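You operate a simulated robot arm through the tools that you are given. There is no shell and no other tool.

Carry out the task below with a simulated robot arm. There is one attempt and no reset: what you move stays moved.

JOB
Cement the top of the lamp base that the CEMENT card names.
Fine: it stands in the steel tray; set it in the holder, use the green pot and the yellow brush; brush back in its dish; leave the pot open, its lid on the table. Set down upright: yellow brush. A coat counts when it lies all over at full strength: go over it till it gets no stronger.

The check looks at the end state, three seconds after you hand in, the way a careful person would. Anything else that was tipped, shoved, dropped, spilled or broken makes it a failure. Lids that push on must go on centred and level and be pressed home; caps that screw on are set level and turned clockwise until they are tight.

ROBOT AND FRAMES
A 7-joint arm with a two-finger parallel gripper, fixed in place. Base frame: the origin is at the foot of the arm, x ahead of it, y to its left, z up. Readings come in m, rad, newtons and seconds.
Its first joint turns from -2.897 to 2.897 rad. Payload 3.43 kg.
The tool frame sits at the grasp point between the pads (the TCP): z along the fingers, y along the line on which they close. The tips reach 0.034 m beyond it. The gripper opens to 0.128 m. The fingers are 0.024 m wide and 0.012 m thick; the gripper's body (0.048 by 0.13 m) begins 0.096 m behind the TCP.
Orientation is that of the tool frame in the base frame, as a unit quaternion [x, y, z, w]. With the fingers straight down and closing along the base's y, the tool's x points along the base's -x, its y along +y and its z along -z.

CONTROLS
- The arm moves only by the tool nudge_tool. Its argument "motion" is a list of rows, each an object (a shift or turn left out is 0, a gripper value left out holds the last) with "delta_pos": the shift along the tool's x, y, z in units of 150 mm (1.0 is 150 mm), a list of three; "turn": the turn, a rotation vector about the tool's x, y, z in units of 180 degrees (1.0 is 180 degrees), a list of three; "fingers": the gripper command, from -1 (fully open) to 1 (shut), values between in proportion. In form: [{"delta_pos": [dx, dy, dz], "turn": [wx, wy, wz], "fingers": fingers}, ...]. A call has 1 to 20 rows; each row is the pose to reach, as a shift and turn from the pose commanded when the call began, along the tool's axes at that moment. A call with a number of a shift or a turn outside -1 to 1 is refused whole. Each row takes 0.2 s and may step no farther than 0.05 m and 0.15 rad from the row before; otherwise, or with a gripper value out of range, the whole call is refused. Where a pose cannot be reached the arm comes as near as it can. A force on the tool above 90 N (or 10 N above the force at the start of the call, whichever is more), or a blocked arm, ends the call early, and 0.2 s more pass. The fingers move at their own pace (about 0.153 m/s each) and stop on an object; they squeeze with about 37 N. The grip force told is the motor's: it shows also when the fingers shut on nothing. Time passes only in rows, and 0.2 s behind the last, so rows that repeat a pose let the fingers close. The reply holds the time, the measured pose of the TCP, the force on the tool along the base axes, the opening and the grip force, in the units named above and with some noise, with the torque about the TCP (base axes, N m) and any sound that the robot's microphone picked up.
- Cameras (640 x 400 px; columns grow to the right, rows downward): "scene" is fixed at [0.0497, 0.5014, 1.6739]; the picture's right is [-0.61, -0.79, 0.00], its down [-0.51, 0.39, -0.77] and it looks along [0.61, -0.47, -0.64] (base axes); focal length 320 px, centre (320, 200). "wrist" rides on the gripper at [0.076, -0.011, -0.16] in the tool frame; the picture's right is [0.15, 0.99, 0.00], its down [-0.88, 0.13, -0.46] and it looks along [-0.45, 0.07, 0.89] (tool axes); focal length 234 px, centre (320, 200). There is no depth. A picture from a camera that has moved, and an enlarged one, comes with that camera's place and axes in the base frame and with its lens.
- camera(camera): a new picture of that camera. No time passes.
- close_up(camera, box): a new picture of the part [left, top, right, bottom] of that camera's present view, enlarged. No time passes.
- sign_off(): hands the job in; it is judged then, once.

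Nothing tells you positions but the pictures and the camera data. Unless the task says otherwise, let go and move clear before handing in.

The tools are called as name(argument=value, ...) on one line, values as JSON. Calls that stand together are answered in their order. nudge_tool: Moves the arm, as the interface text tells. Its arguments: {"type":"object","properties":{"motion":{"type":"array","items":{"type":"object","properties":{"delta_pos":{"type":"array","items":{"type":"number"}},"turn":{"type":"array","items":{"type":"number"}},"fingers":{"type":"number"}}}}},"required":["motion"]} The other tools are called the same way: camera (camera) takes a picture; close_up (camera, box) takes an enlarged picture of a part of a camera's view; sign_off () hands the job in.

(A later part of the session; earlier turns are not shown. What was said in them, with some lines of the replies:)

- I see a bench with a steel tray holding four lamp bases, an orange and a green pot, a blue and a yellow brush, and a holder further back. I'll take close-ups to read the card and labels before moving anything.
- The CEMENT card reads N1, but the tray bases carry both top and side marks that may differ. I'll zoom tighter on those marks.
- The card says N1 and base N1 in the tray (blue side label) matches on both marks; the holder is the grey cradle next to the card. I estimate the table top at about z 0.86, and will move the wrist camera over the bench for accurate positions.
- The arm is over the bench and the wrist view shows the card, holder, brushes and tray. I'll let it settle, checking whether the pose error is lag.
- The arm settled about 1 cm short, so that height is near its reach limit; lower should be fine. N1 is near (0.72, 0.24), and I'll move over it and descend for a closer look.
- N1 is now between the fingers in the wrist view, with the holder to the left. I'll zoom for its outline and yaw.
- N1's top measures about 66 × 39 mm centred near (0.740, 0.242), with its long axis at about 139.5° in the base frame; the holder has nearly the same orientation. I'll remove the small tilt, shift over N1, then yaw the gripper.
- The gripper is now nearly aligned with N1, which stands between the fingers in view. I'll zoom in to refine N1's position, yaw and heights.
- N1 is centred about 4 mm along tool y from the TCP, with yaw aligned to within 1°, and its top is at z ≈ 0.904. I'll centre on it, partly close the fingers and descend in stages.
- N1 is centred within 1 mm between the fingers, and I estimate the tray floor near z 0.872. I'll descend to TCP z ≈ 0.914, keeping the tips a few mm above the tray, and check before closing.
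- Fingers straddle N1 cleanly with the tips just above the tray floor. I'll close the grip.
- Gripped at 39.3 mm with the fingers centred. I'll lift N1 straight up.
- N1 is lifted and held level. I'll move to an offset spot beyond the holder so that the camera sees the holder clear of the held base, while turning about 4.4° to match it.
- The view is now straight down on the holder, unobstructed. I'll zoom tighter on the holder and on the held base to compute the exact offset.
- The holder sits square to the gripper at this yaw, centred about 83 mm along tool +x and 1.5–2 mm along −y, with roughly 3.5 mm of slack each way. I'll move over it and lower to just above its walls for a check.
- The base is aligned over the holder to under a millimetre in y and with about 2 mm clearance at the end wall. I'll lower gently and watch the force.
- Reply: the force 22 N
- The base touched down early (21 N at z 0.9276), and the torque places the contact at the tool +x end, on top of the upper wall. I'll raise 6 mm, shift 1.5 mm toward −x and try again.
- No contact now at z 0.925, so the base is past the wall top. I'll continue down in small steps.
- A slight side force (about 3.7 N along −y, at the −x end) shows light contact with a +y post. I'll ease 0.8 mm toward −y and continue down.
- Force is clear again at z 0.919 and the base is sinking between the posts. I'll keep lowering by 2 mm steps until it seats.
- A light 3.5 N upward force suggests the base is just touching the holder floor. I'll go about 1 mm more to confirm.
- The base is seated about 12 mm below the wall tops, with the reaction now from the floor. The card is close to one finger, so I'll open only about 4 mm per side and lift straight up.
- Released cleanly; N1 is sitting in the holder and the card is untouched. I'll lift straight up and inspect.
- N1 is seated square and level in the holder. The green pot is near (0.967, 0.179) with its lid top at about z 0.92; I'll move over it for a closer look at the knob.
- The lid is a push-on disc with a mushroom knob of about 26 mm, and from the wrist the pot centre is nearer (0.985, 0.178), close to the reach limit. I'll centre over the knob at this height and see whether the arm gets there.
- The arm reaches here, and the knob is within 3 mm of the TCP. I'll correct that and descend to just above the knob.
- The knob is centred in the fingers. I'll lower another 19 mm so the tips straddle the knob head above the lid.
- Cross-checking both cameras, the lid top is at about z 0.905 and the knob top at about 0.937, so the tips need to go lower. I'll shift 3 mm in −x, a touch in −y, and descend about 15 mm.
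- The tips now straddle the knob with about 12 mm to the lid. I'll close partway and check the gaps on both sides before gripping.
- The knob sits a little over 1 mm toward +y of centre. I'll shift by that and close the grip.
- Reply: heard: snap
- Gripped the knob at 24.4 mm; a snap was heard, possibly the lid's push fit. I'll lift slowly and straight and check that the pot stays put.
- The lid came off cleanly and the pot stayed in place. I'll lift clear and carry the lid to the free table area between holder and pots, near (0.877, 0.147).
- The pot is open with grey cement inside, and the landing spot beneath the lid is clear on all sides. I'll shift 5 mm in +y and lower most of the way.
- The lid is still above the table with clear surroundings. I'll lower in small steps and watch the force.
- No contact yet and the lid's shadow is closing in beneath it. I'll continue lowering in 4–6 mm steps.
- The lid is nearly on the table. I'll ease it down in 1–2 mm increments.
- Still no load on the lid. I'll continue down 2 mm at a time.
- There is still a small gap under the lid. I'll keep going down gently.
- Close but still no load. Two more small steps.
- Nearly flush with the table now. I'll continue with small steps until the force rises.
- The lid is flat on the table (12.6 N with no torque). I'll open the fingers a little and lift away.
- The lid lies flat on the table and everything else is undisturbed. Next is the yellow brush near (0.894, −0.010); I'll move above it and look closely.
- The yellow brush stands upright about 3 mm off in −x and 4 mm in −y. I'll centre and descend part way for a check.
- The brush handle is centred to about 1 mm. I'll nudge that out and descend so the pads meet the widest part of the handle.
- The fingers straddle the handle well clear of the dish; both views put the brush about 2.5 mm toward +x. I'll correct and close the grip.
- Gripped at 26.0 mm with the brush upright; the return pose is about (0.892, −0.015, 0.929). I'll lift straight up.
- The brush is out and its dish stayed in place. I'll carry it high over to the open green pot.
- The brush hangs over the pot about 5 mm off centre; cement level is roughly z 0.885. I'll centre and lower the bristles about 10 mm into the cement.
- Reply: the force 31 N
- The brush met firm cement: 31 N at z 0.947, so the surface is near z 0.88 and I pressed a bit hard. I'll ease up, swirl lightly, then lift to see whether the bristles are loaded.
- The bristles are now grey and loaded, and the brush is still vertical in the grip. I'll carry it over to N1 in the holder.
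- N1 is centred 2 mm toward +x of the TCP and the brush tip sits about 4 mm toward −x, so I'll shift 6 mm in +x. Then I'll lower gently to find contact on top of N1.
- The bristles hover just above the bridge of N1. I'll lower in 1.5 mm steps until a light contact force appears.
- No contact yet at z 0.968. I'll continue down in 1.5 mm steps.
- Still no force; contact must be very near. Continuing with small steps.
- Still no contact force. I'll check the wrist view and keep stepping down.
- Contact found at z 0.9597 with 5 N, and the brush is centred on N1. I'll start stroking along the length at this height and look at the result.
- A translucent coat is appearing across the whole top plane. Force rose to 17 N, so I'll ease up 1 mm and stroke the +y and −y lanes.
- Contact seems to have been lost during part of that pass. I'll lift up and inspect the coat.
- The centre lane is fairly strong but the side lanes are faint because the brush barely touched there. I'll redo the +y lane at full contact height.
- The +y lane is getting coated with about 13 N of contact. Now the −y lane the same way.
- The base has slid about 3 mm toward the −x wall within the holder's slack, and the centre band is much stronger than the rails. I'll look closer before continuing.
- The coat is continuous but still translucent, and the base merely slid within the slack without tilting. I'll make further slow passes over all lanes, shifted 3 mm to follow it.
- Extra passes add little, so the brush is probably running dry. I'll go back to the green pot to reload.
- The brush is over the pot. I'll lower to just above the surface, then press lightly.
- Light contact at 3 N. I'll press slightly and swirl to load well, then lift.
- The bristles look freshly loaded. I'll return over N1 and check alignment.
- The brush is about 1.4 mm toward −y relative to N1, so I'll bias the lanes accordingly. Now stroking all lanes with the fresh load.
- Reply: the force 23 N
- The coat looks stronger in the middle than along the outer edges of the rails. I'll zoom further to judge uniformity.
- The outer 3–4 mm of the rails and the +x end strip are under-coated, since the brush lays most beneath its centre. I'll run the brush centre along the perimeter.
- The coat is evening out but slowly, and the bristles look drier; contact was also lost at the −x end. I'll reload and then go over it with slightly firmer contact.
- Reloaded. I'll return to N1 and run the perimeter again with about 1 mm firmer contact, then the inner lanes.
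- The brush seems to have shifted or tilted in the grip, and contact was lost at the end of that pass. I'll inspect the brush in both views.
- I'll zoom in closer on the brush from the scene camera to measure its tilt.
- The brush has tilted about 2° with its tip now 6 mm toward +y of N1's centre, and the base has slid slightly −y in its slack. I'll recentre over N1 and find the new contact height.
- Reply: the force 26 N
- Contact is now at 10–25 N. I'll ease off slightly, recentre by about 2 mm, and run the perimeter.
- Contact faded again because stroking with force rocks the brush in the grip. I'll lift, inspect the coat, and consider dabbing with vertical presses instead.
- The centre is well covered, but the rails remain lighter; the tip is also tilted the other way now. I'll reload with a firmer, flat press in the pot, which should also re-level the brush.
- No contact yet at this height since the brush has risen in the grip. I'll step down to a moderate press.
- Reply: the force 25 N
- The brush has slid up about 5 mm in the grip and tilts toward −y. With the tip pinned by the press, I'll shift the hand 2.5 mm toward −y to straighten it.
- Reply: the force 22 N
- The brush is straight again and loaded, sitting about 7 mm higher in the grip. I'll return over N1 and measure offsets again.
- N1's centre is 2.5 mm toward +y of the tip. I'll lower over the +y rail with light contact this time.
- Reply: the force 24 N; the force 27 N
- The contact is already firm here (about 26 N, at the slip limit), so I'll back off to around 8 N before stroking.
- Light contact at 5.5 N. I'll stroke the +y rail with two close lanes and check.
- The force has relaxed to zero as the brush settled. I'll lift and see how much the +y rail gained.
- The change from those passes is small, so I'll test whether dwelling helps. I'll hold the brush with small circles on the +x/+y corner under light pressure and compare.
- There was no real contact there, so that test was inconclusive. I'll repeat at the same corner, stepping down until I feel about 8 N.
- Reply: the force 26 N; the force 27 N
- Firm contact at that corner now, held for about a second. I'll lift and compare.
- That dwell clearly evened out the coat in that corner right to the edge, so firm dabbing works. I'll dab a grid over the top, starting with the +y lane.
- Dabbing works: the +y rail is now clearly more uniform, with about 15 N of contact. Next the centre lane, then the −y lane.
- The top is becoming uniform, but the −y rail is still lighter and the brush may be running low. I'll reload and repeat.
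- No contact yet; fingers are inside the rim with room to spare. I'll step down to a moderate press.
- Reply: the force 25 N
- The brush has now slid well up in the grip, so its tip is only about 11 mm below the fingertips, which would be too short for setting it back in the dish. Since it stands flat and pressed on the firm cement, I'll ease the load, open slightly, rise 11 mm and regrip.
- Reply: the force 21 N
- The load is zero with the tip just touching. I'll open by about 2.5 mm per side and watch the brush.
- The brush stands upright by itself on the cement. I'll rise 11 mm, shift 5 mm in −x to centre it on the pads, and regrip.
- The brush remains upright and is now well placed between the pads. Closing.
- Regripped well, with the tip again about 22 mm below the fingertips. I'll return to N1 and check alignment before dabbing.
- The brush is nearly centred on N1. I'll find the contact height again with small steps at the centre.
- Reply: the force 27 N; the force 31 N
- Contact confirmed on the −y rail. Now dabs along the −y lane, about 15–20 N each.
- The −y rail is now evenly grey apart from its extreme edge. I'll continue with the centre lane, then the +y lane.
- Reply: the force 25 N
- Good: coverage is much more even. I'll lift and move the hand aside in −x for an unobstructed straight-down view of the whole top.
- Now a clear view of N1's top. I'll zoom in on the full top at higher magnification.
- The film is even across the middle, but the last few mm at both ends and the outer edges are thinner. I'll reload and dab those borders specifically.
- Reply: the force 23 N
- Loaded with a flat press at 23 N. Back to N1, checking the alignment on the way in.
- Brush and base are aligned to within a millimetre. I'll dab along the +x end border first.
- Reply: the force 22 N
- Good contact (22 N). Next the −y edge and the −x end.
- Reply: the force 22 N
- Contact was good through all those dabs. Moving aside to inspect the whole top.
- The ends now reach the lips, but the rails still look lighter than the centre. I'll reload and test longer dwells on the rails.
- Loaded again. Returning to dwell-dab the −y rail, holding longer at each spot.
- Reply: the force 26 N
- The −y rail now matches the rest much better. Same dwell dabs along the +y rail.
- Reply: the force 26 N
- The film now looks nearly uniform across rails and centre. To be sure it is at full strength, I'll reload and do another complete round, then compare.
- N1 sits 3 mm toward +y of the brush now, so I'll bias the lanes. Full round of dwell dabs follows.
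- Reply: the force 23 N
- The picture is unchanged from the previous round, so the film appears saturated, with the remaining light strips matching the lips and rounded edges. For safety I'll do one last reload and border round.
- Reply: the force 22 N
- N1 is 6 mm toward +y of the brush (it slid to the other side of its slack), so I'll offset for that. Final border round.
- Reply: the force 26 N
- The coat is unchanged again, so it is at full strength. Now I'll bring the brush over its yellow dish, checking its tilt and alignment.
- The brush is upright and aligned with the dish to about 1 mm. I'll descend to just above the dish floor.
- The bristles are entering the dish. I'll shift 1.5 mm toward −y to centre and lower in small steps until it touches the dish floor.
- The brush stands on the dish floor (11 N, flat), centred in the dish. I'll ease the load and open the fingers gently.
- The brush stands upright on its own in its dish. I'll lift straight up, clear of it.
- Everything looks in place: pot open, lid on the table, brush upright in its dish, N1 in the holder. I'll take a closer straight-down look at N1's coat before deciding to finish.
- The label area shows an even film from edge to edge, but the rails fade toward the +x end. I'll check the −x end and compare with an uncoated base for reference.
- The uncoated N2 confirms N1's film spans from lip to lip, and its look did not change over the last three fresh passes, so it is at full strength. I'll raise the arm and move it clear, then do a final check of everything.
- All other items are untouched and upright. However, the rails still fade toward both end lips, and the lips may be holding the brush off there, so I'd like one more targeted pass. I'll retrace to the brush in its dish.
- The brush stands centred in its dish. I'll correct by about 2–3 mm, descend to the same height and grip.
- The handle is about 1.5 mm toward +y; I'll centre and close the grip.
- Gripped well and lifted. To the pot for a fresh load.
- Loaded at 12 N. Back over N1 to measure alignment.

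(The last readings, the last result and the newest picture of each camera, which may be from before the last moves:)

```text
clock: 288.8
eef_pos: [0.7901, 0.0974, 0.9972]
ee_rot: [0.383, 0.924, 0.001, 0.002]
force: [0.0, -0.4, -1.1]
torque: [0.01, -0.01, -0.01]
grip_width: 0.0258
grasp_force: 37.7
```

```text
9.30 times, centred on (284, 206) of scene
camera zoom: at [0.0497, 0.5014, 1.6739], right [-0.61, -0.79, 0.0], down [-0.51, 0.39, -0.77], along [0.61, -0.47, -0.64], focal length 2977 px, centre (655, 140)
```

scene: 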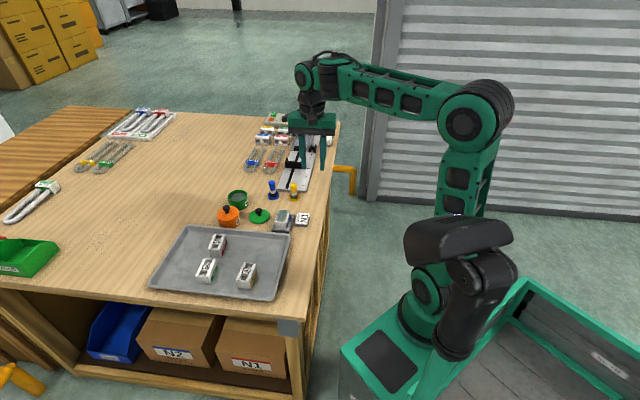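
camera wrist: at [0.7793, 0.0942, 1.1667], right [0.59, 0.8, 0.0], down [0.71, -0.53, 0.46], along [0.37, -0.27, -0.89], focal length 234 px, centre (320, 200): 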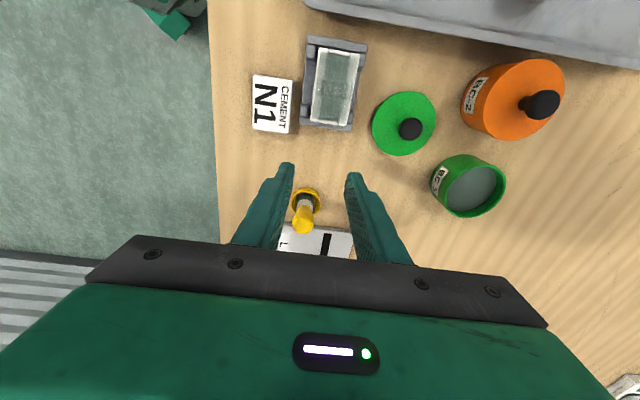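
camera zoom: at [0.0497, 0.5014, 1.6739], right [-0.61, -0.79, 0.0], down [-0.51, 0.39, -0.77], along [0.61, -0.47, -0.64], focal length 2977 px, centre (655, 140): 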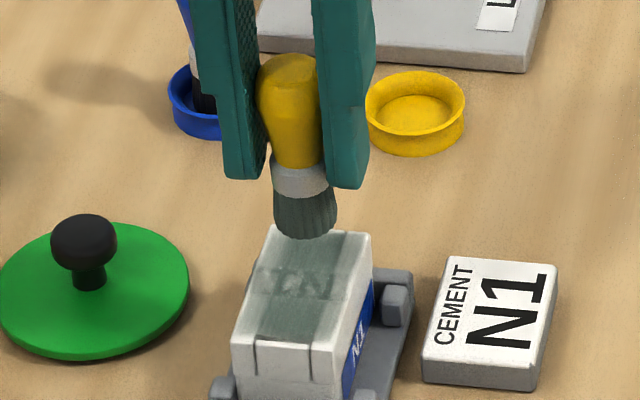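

Offsets measured. As a test, I'll give the +x end of only the +y rail a long dwell just inboard of the lip, so it can be compared with the −y rail.

nudge_tool(motion=[{"delta_pos": [0.06, 0.06, 0.1]}, {"delta_pos": [0.12, 0.109, 0.2]}, {"delta_pos": [0.12, 0.109, 0.238]}, {"delta_pos": [0.12, 0.109, 0.242]}, {"delta_pos": [0.12, 0.109, 0.242]}])

nudge_tool(motion=[{"delta_pos": [0, 0, 0.002]}, {"delta_pos": [0, 0, 0.002]}, {"delta_pos": [0, 0, 0.002]}, {"delta_pos": [0, 0, 0.002]}, {"delta_pos": [0.03, 0, -0.03]}, {"delta_pos": [0.03, 0, 0.002]}, {"delta_pos": [0.03, 0, 0.002]}, {"delta_pos": [0.03, 0, 0.002]}, {"delta_pos": [0.03, 0, 0.002]}, {"delta_pos": [0.03, 0, 0.002]}])

nudge_tool(motion=[{"delta_pos": [0, 0, -0.12]}, {"delta_pos": [0, 0, -0.4]}, {"delta_pos": [-0.25, -0.04, -0.444]}, {"delta_pos": [-0.5, -0.08, -0.444]}, {"delta_pos": [-0.702, -0.106, -0.444]}, {"delta_pos": [-0.702, -0.106, -0.444]}])

close_up(camera="wrist", box=[300, 28, 364, 72])

close_up(camera="scene", box=[276, 207, 300, 229])

```text
clock: 290.0
eef_pos: [0.7915, 0.1213, 0.9632]
ee_rot: [0.382, 0.924, 0.001, 0.003]
force: [0.8, 2.2, 27.2]
torque: [-0.06, -0.06, 0.0]
grip_width: 0.0259
grasp_force: 37.3
```

```text
clock: 292.2
eef_pos: [0.7888, 0.1242, 0.9616]
ee_rot: [0.382, 0.924, 0.001, 0.002]
force: [-3.8, 0.8, 19.3]
torque: [0.09, 0.09, -0.01]
grip_width: 0.026
grasp_force: 36.5
```

```text
clock: 293.6
eef_pos: [0.8503, 0.037, 1.0277]
ee_rot: [0.382, 0.924, 0.001, 0.002]
force: [-0.7, -0.4, -0.7]
torque: [0.03, -0.02, -0.03]
grip_width: 0.0261
grasp_force: 36.7
```

```text
9.09 times, centred on (332, 50) of wrist
camera zoom: at [0.7892, 0.084, 1.1863], right [0.59, 0.8, 0.0], down [0.71, -0.53, 0.46], along [0.37, -0.27, -0.89], focal length 2129 px, centre (211, 1564)
```

zoom: 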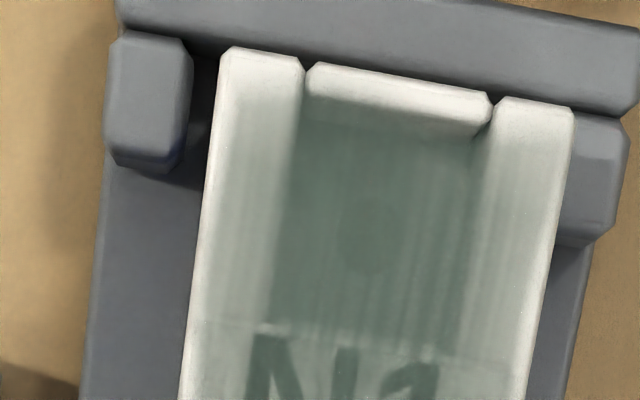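

```text
16.00 times, centred on (288, 218) of scene
camera zoom: at [0.0497, 0.5014, 1.6739], right [-0.61, -0.79, 0.0], down [-0.51, 0.39, -0.77], along [0.61, -0.47, -0.64], focal length 5121 px, centre (832, -88)
```

zoom: 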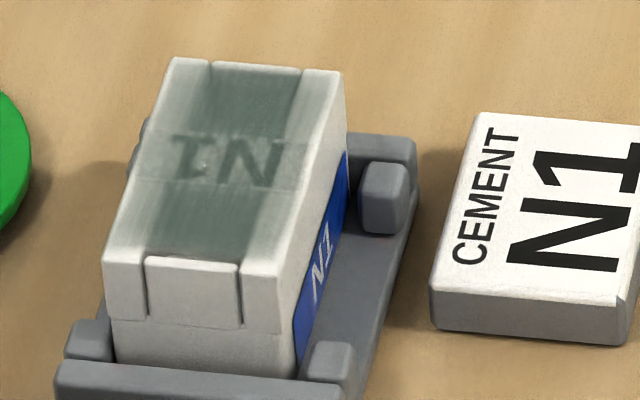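

No difference between the dwelled and untouched rail ends, so the fade there is just where the film ends at the lips; the coat is saturated. Returning the brush to its dish.

nudge_tool(motion=[{"delta_pos": [-0.15, -0.02, 0]}, {"delta_pos": [-0.3, -0.04, 0]}, {"delta_pos": [-0.438, -0.055, 0]}, {"delta_pos": [-0.438, -0.055, 0]}])

close_up(camera="wrist", box=[256, 100, 384, 210])

close_up(camera="scene", box=[260, 140, 324, 205])

```text
clock: 294.6
eef_pos: [0.8912, -0.0143, 1.028]
ee_rot: [0.382, 0.924, 0.001, 0.002]
force: [0.1, 0.0, -1.6]
torque: [0.02, 0.01, 0.0]
grip_width: 0.0261
grasp_force: 36.9
```

```text
3.64 times, centred on (320, 155) of wrist
camera zoom: at [0.83, 0.0325, 1.1862], right [0.59, 0.8, 0.0], down [0.71, -0.53, 0.46], along [0.37, -0.27, -0.89], focal length 852 px, centre (320, 364)
```

zoom: 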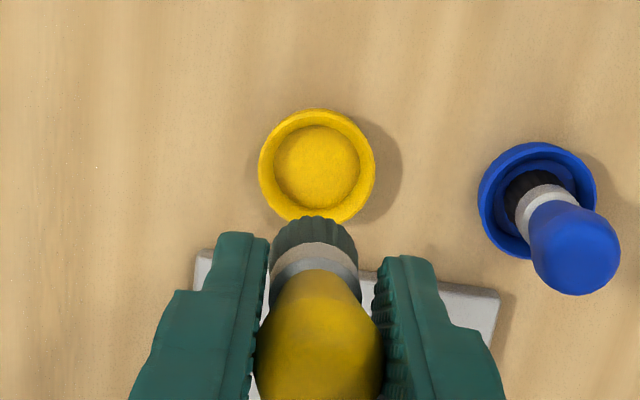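

```text
6.15 times, centred on (292, 172) of scene
camera zoom: at [0.0497, 0.5014, 1.6739], right [-0.61, -0.79, 0.0], down [-0.51, 0.39, -0.77], along [0.61, -0.47, -0.64], focal length 1970 px, centre (492, 369)
```

zoom: 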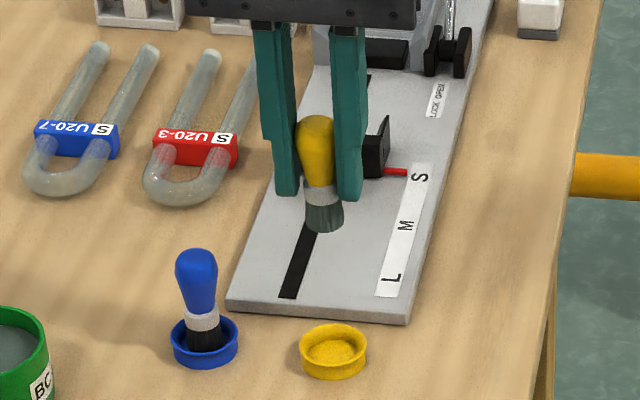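

The brush is upright and lined up with the dish as before. Descending.

nudge_tool(motion=[{"delta_pos": [0, 0, 0.2]}, {"delta_pos": [0, 0, 0.4]}, {"delta_pos": [0, 0, 0.55]}, {"delta_pos": [0, 0, 0.65]}, {"delta_pos": [0, 0, 0.69]}, {"delta_pos": [0, 0, 0.69]}])

nudge_tool(motion=[{"delta_pos": [0, 0, 0.012]}, {"delta_pos": [0, 0, 0.012]}])

close_up(camera="scene", box=[268, 165, 320, 205])

close_up(camera="wrist", box=[256, 100, 384, 210])

```text
clock: 296.0
eef_pos: [0.8916, -0.0129, 0.9241]
ee_rot: [0.382, 0.924, 0.0, 0.001]
force: [0.0, 0.4, -0.9]
torque: [0.01, 0.02, 0.01]
grip_width: 0.0259
grasp_force: 36.6
```

```text
clock: 296.6
eef_pos: [0.8927, -0.0126, 0.9226]
ee_rot: [0.382, 0.924, 0.001, 0.001]
force: [0.5, 0.2, -0.5]
torque: [0.01, -0.04, 0.02]
grip_width: 0.026
grasp_force: 36.8
```

```text
10.00 times, centred on (294, 185) of scene
camera zoom: at [0.0497, 0.5014, 1.6739], right [-0.61, -0.79, 0.0], down [-0.51, 0.39, -0.77], along [0.61, -0.47, -0.64], focal length 3201 px, centre (580, 350)
```

zoom: 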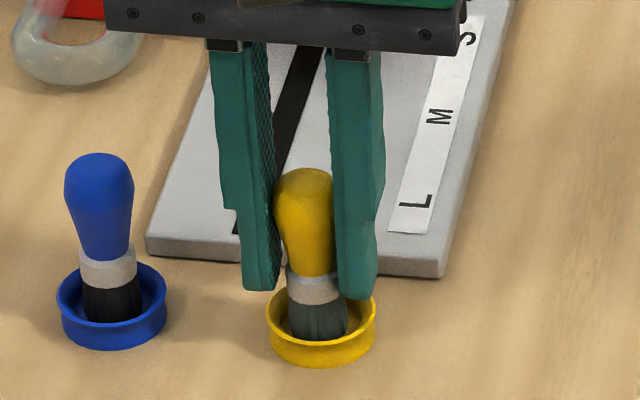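

```text
3.64 times, centred on (320, 155) of wrist
camera zoom: at [0.8307, 0.0338, 1.0814], right [0.59, 0.8, 0.0], down [0.71, -0.53, 0.46], along [0.37, -0.27, -0.89], focal length 852 px, centre (320, 364)
```

zoom: 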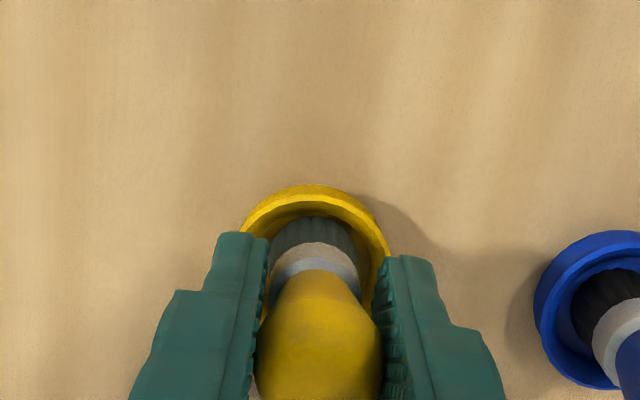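

Nearly on the floor of the dish and centred. Continuing with small steps until contact.

nudge_tool(motion=[{"delta_pos": [0, -0.005, 0.01]}, {"delta_pos": [0, -0.005, 0.01]}])

nudge_tool(motion=[{"delta_pos": [0, 0, 0.008]}, {"delta_pos": [0, 0, 0.008]}])

```text
clock: 297.2
eef_pos: [0.892, -0.0123, 0.9211]
ee_rot: [0.382, 0.924, 0.0, 0.001]
force: [-0.4, 0.0, 0.5]
torque: [0.0, 0.05, 0.01]
grip_width: 0.0261
grasp_force: 37.1
```

```text
clock: 297.8
eef_pos: [0.8915, -0.0137, 0.9203]
ee_rot: [0.382, 0.924, 0.0, 0.002]
force: [0.0, -0.1, -0.9]
torque: [-0.03, 0.03, -0.06]
grip_width: 0.026
grasp_force: 36.9
```

nudge_tool(motion=[{"delta_pos": [0, 0, 0.008]}, {"delta_pos": [0, 0, 0.008]}])

close_up(camera="scene", box=[268, 165, 320, 205])

```text
clock: 298.4
eef_pos: [0.8918, -0.0125, 0.9208]
ee_rot: [0.382, 0.924, 0.0, 0.002]
force: [-1.8, 0.5, 5.3]
torque: [0.04, 0.03, 0.03]
grip_width: 0.026
grasp_force: 37.3
```

```text
10.00 times, centred on (294, 185) of scene
camera zoom: at [0.0497, 0.5014, 1.6739], right [-0.61, -0.79, 0.0], down [-0.51, 0.39, -0.77], along [0.61, -0.47, -0.64], focal length 3201 px, centre (580, 350)
```

zoom: 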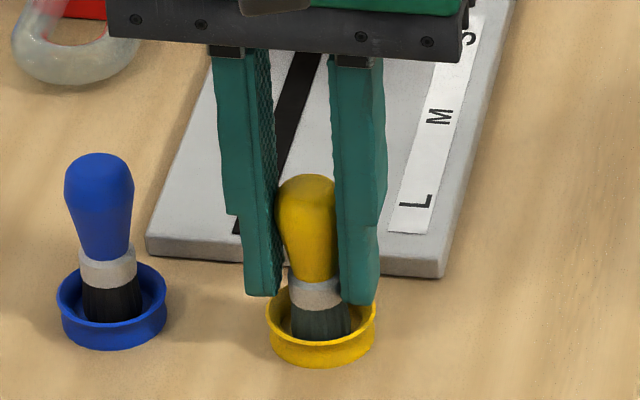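

The brush rests on the dish floor at 5 N and upright. I'll ease slightly, open, and lift clear.

nudge_tool(motion=[{"delta_pos": [0, 0, -0.002], "fingers": 1}, {"delta_pos": [0, 0, -0.002], "fingers": 0.5}, {"delta_pos": [0, 0, -0.002], "fingers": 0.3}, {"delta_pos": [0, 0, -0.002], "fingers": 0.3}, {"delta_pos": [0, 0, -0.002], "fingers": 0.3}])

close_up(camera="scene", box=[268, 165, 320, 205])

close_up(camera="wrist", box=[256, 100, 384, 210])

```text
clock: 299.6
eef_pos: [0.8922, -0.013, 0.9201]
ee_rot: [0.382, 0.924, 0.001, 0.001]
force: [0.6, -0.1, -0.2]
torque: [0.0, 0.0, 0.0]
grip_width: 0.0448
grasp_force: 0.2
```

```text
10.00 times, centred on (294, 185) of scene
camera zoom: at [0.0497, 0.5014, 1.6739], right [-0.61, -0.79, 0.0], down [-0.51, 0.39, -0.77], along [0.61, -0.47, -0.64], focal length 3201 px, centre (580, 350)
```

zoom: 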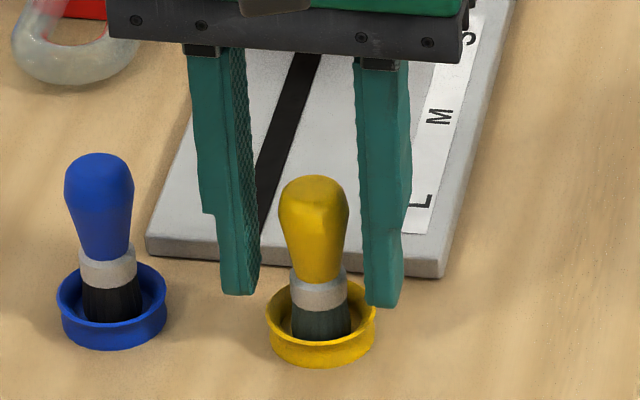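

```text
3.64 times, centred on (320, 155) of wrist
camera zoom: at [0.8302, 0.0331, 1.0782], right [0.59, 0.8, 0.0], down [0.71, -0.53, 0.46], along [0.37, -0.27, -0.89], focal length 852 px, centre (320, 364)
```

zoom: 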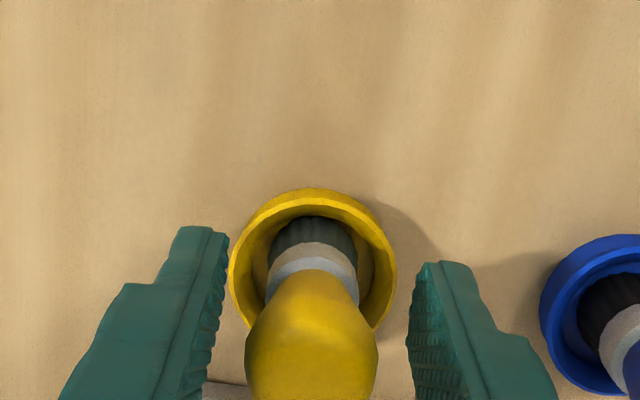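

The brush is free and standing upright in its dish. I'll lift straight up and move the arm well clear, then make a last check.

nudge_tool(motion=[{"delta_pos": [0, 0, -0.1]}, {"delta_pos": [0, 0, -0.3]}, {"delta_pos": [0, 0, -0.6]}, {"delta_pos": [0, 0, -0.9]}, {"delta_pos": [0, 0, -1.0]}])

nudge_tool(motion=[{"delta_pos": [0.1, 0, -0.25]}, {"delta_pos": [0.3, -0.05, -0.45]}, {"delta_pos": [0.55, -0.15, -0.5]}, {"delta_pos": [0.8, -0.25, -0.5]}, {"delta_pos": [1.0, -0.45, -0.5]}, {"delta_pos": [1.0, -0.6, -0.5]}, {"delta_pos": [1.0, -0.6, -0.5]}])

camera(camera="scene")

close_up(camera="scene", box=[200, 160, 320, 235])

close_up(camera="scene", box=[240, 100, 350, 170])

close_up(camera="scene", box=[270, 200, 314, 232])

```text
clock: 300.8
eef_pos: [0.8906, -0.0124, 1.0677]
ee_rot: [0.382, 0.924, 0.001, 0.001]
force: [1.0, 1.1, 0.1]
torque: [-0.02, 0.02, -0.02]
grip_width: 0.0449
grasp_force: 0.1
```

```text
clock: 302.4
eef_pos: [0.7234, 0.0311, 1.1439]
ee_rot: [0.382, 0.924, -0.001, 0.001]
force: [0.2, -0.8, -0.9]
torque: [0.01, 0.0, -0.01]
grip_width: 0.0447
grasp_force: 0.1
```

```text
taken
```

scene: 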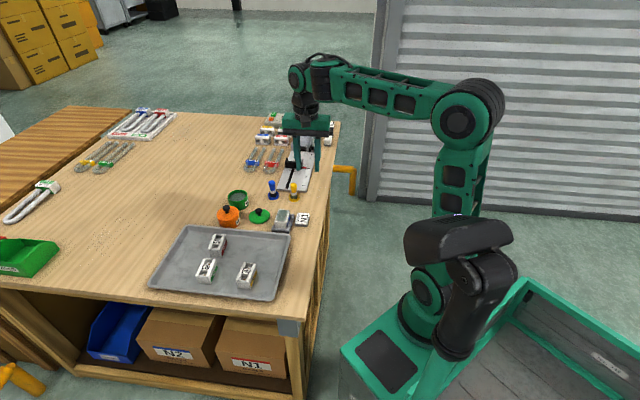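

```text
5.33 times, centred on (260, 198) of scene
camera zoom: at [0.0497, 0.5014, 1.6739], right [-0.61, -0.79, 0.0], down [-0.51, 0.39, -0.77], along [0.61, -0.47, -0.64], focal length 1707 px, centre (640, 213)
```

zoom: 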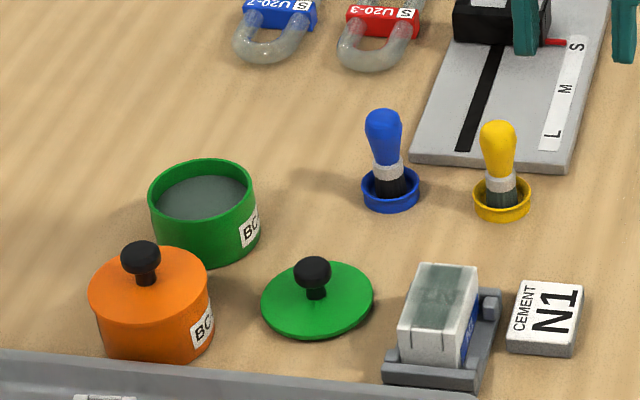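

```text
5.71 times, centred on (295, 135) of scene
camera zoom: at [0.0497, 0.5014, 1.6739], right [-0.61, -0.79, 0.0], down [-0.51, 0.39, -0.77], along [0.61, -0.47, -0.64], focal length 1829 px, centre (463, 571)
```

zoom: 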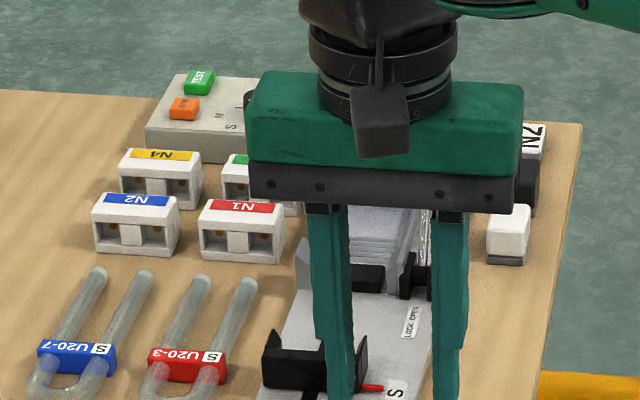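

```text
12.50 times, centred on (292, 216) of scene
camera zoom: at [0.0497, 0.5014, 1.6739], right [-0.61, -0.79, 0.0], down [-0.51, 0.39, -0.77], along [0.61, -0.47, -0.64], focal length 4001 px, centre (670, 0)
```

zoom: 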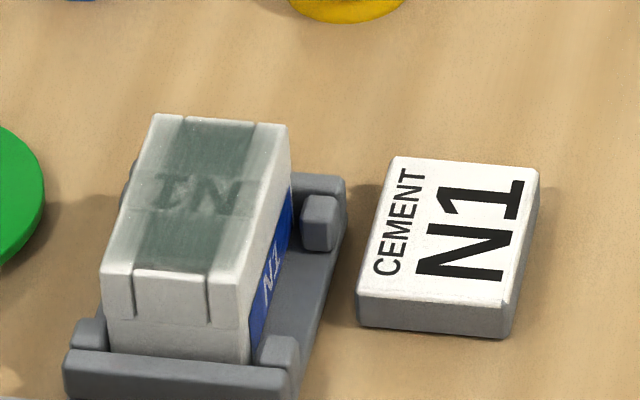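

N1 sits in the holder, and its top is coated as strongly as further passes would make it. The yellow brush stands upright in its dish, and the green pot is open with its lid flat on the table. Nothing else looks moved and the arm is clear, so I'm handing in.

sign_off()

```text
The job is handed in.
```

I've handed the job in: lamp base N1 is in the holder with its top cemented, and I don't have the check's result yet.

- **Base:** The CEMENT card named N1. I took N1 from the steel tray and set it in the holder. It slid a few millimetres within the holder's slack while I brushed, but it sits level.
- **Coat:** I used the yellow brush and cement from the green pot, reloading several times. The last few passes made no visible difference. The film looks even across the middle and the side rails. It fades in the last few millimetres of the rails at each end, and I took that as the edge of the film. If the check wants full strength right to the ends, that is the weak spot.
- **Brush:** The yellow brush is back in its dish, standing upright. It slid up in the gripper as I pressed. I stood it down twice to regrip it, once inside the pot and once in its dish.
- **Pot:** The green pot is left open, with its lid flat on the table between the pots and the holder.
- **Everything else:** In the final pictures nothing else looks moved or spilled, and the arm is clear of the work.
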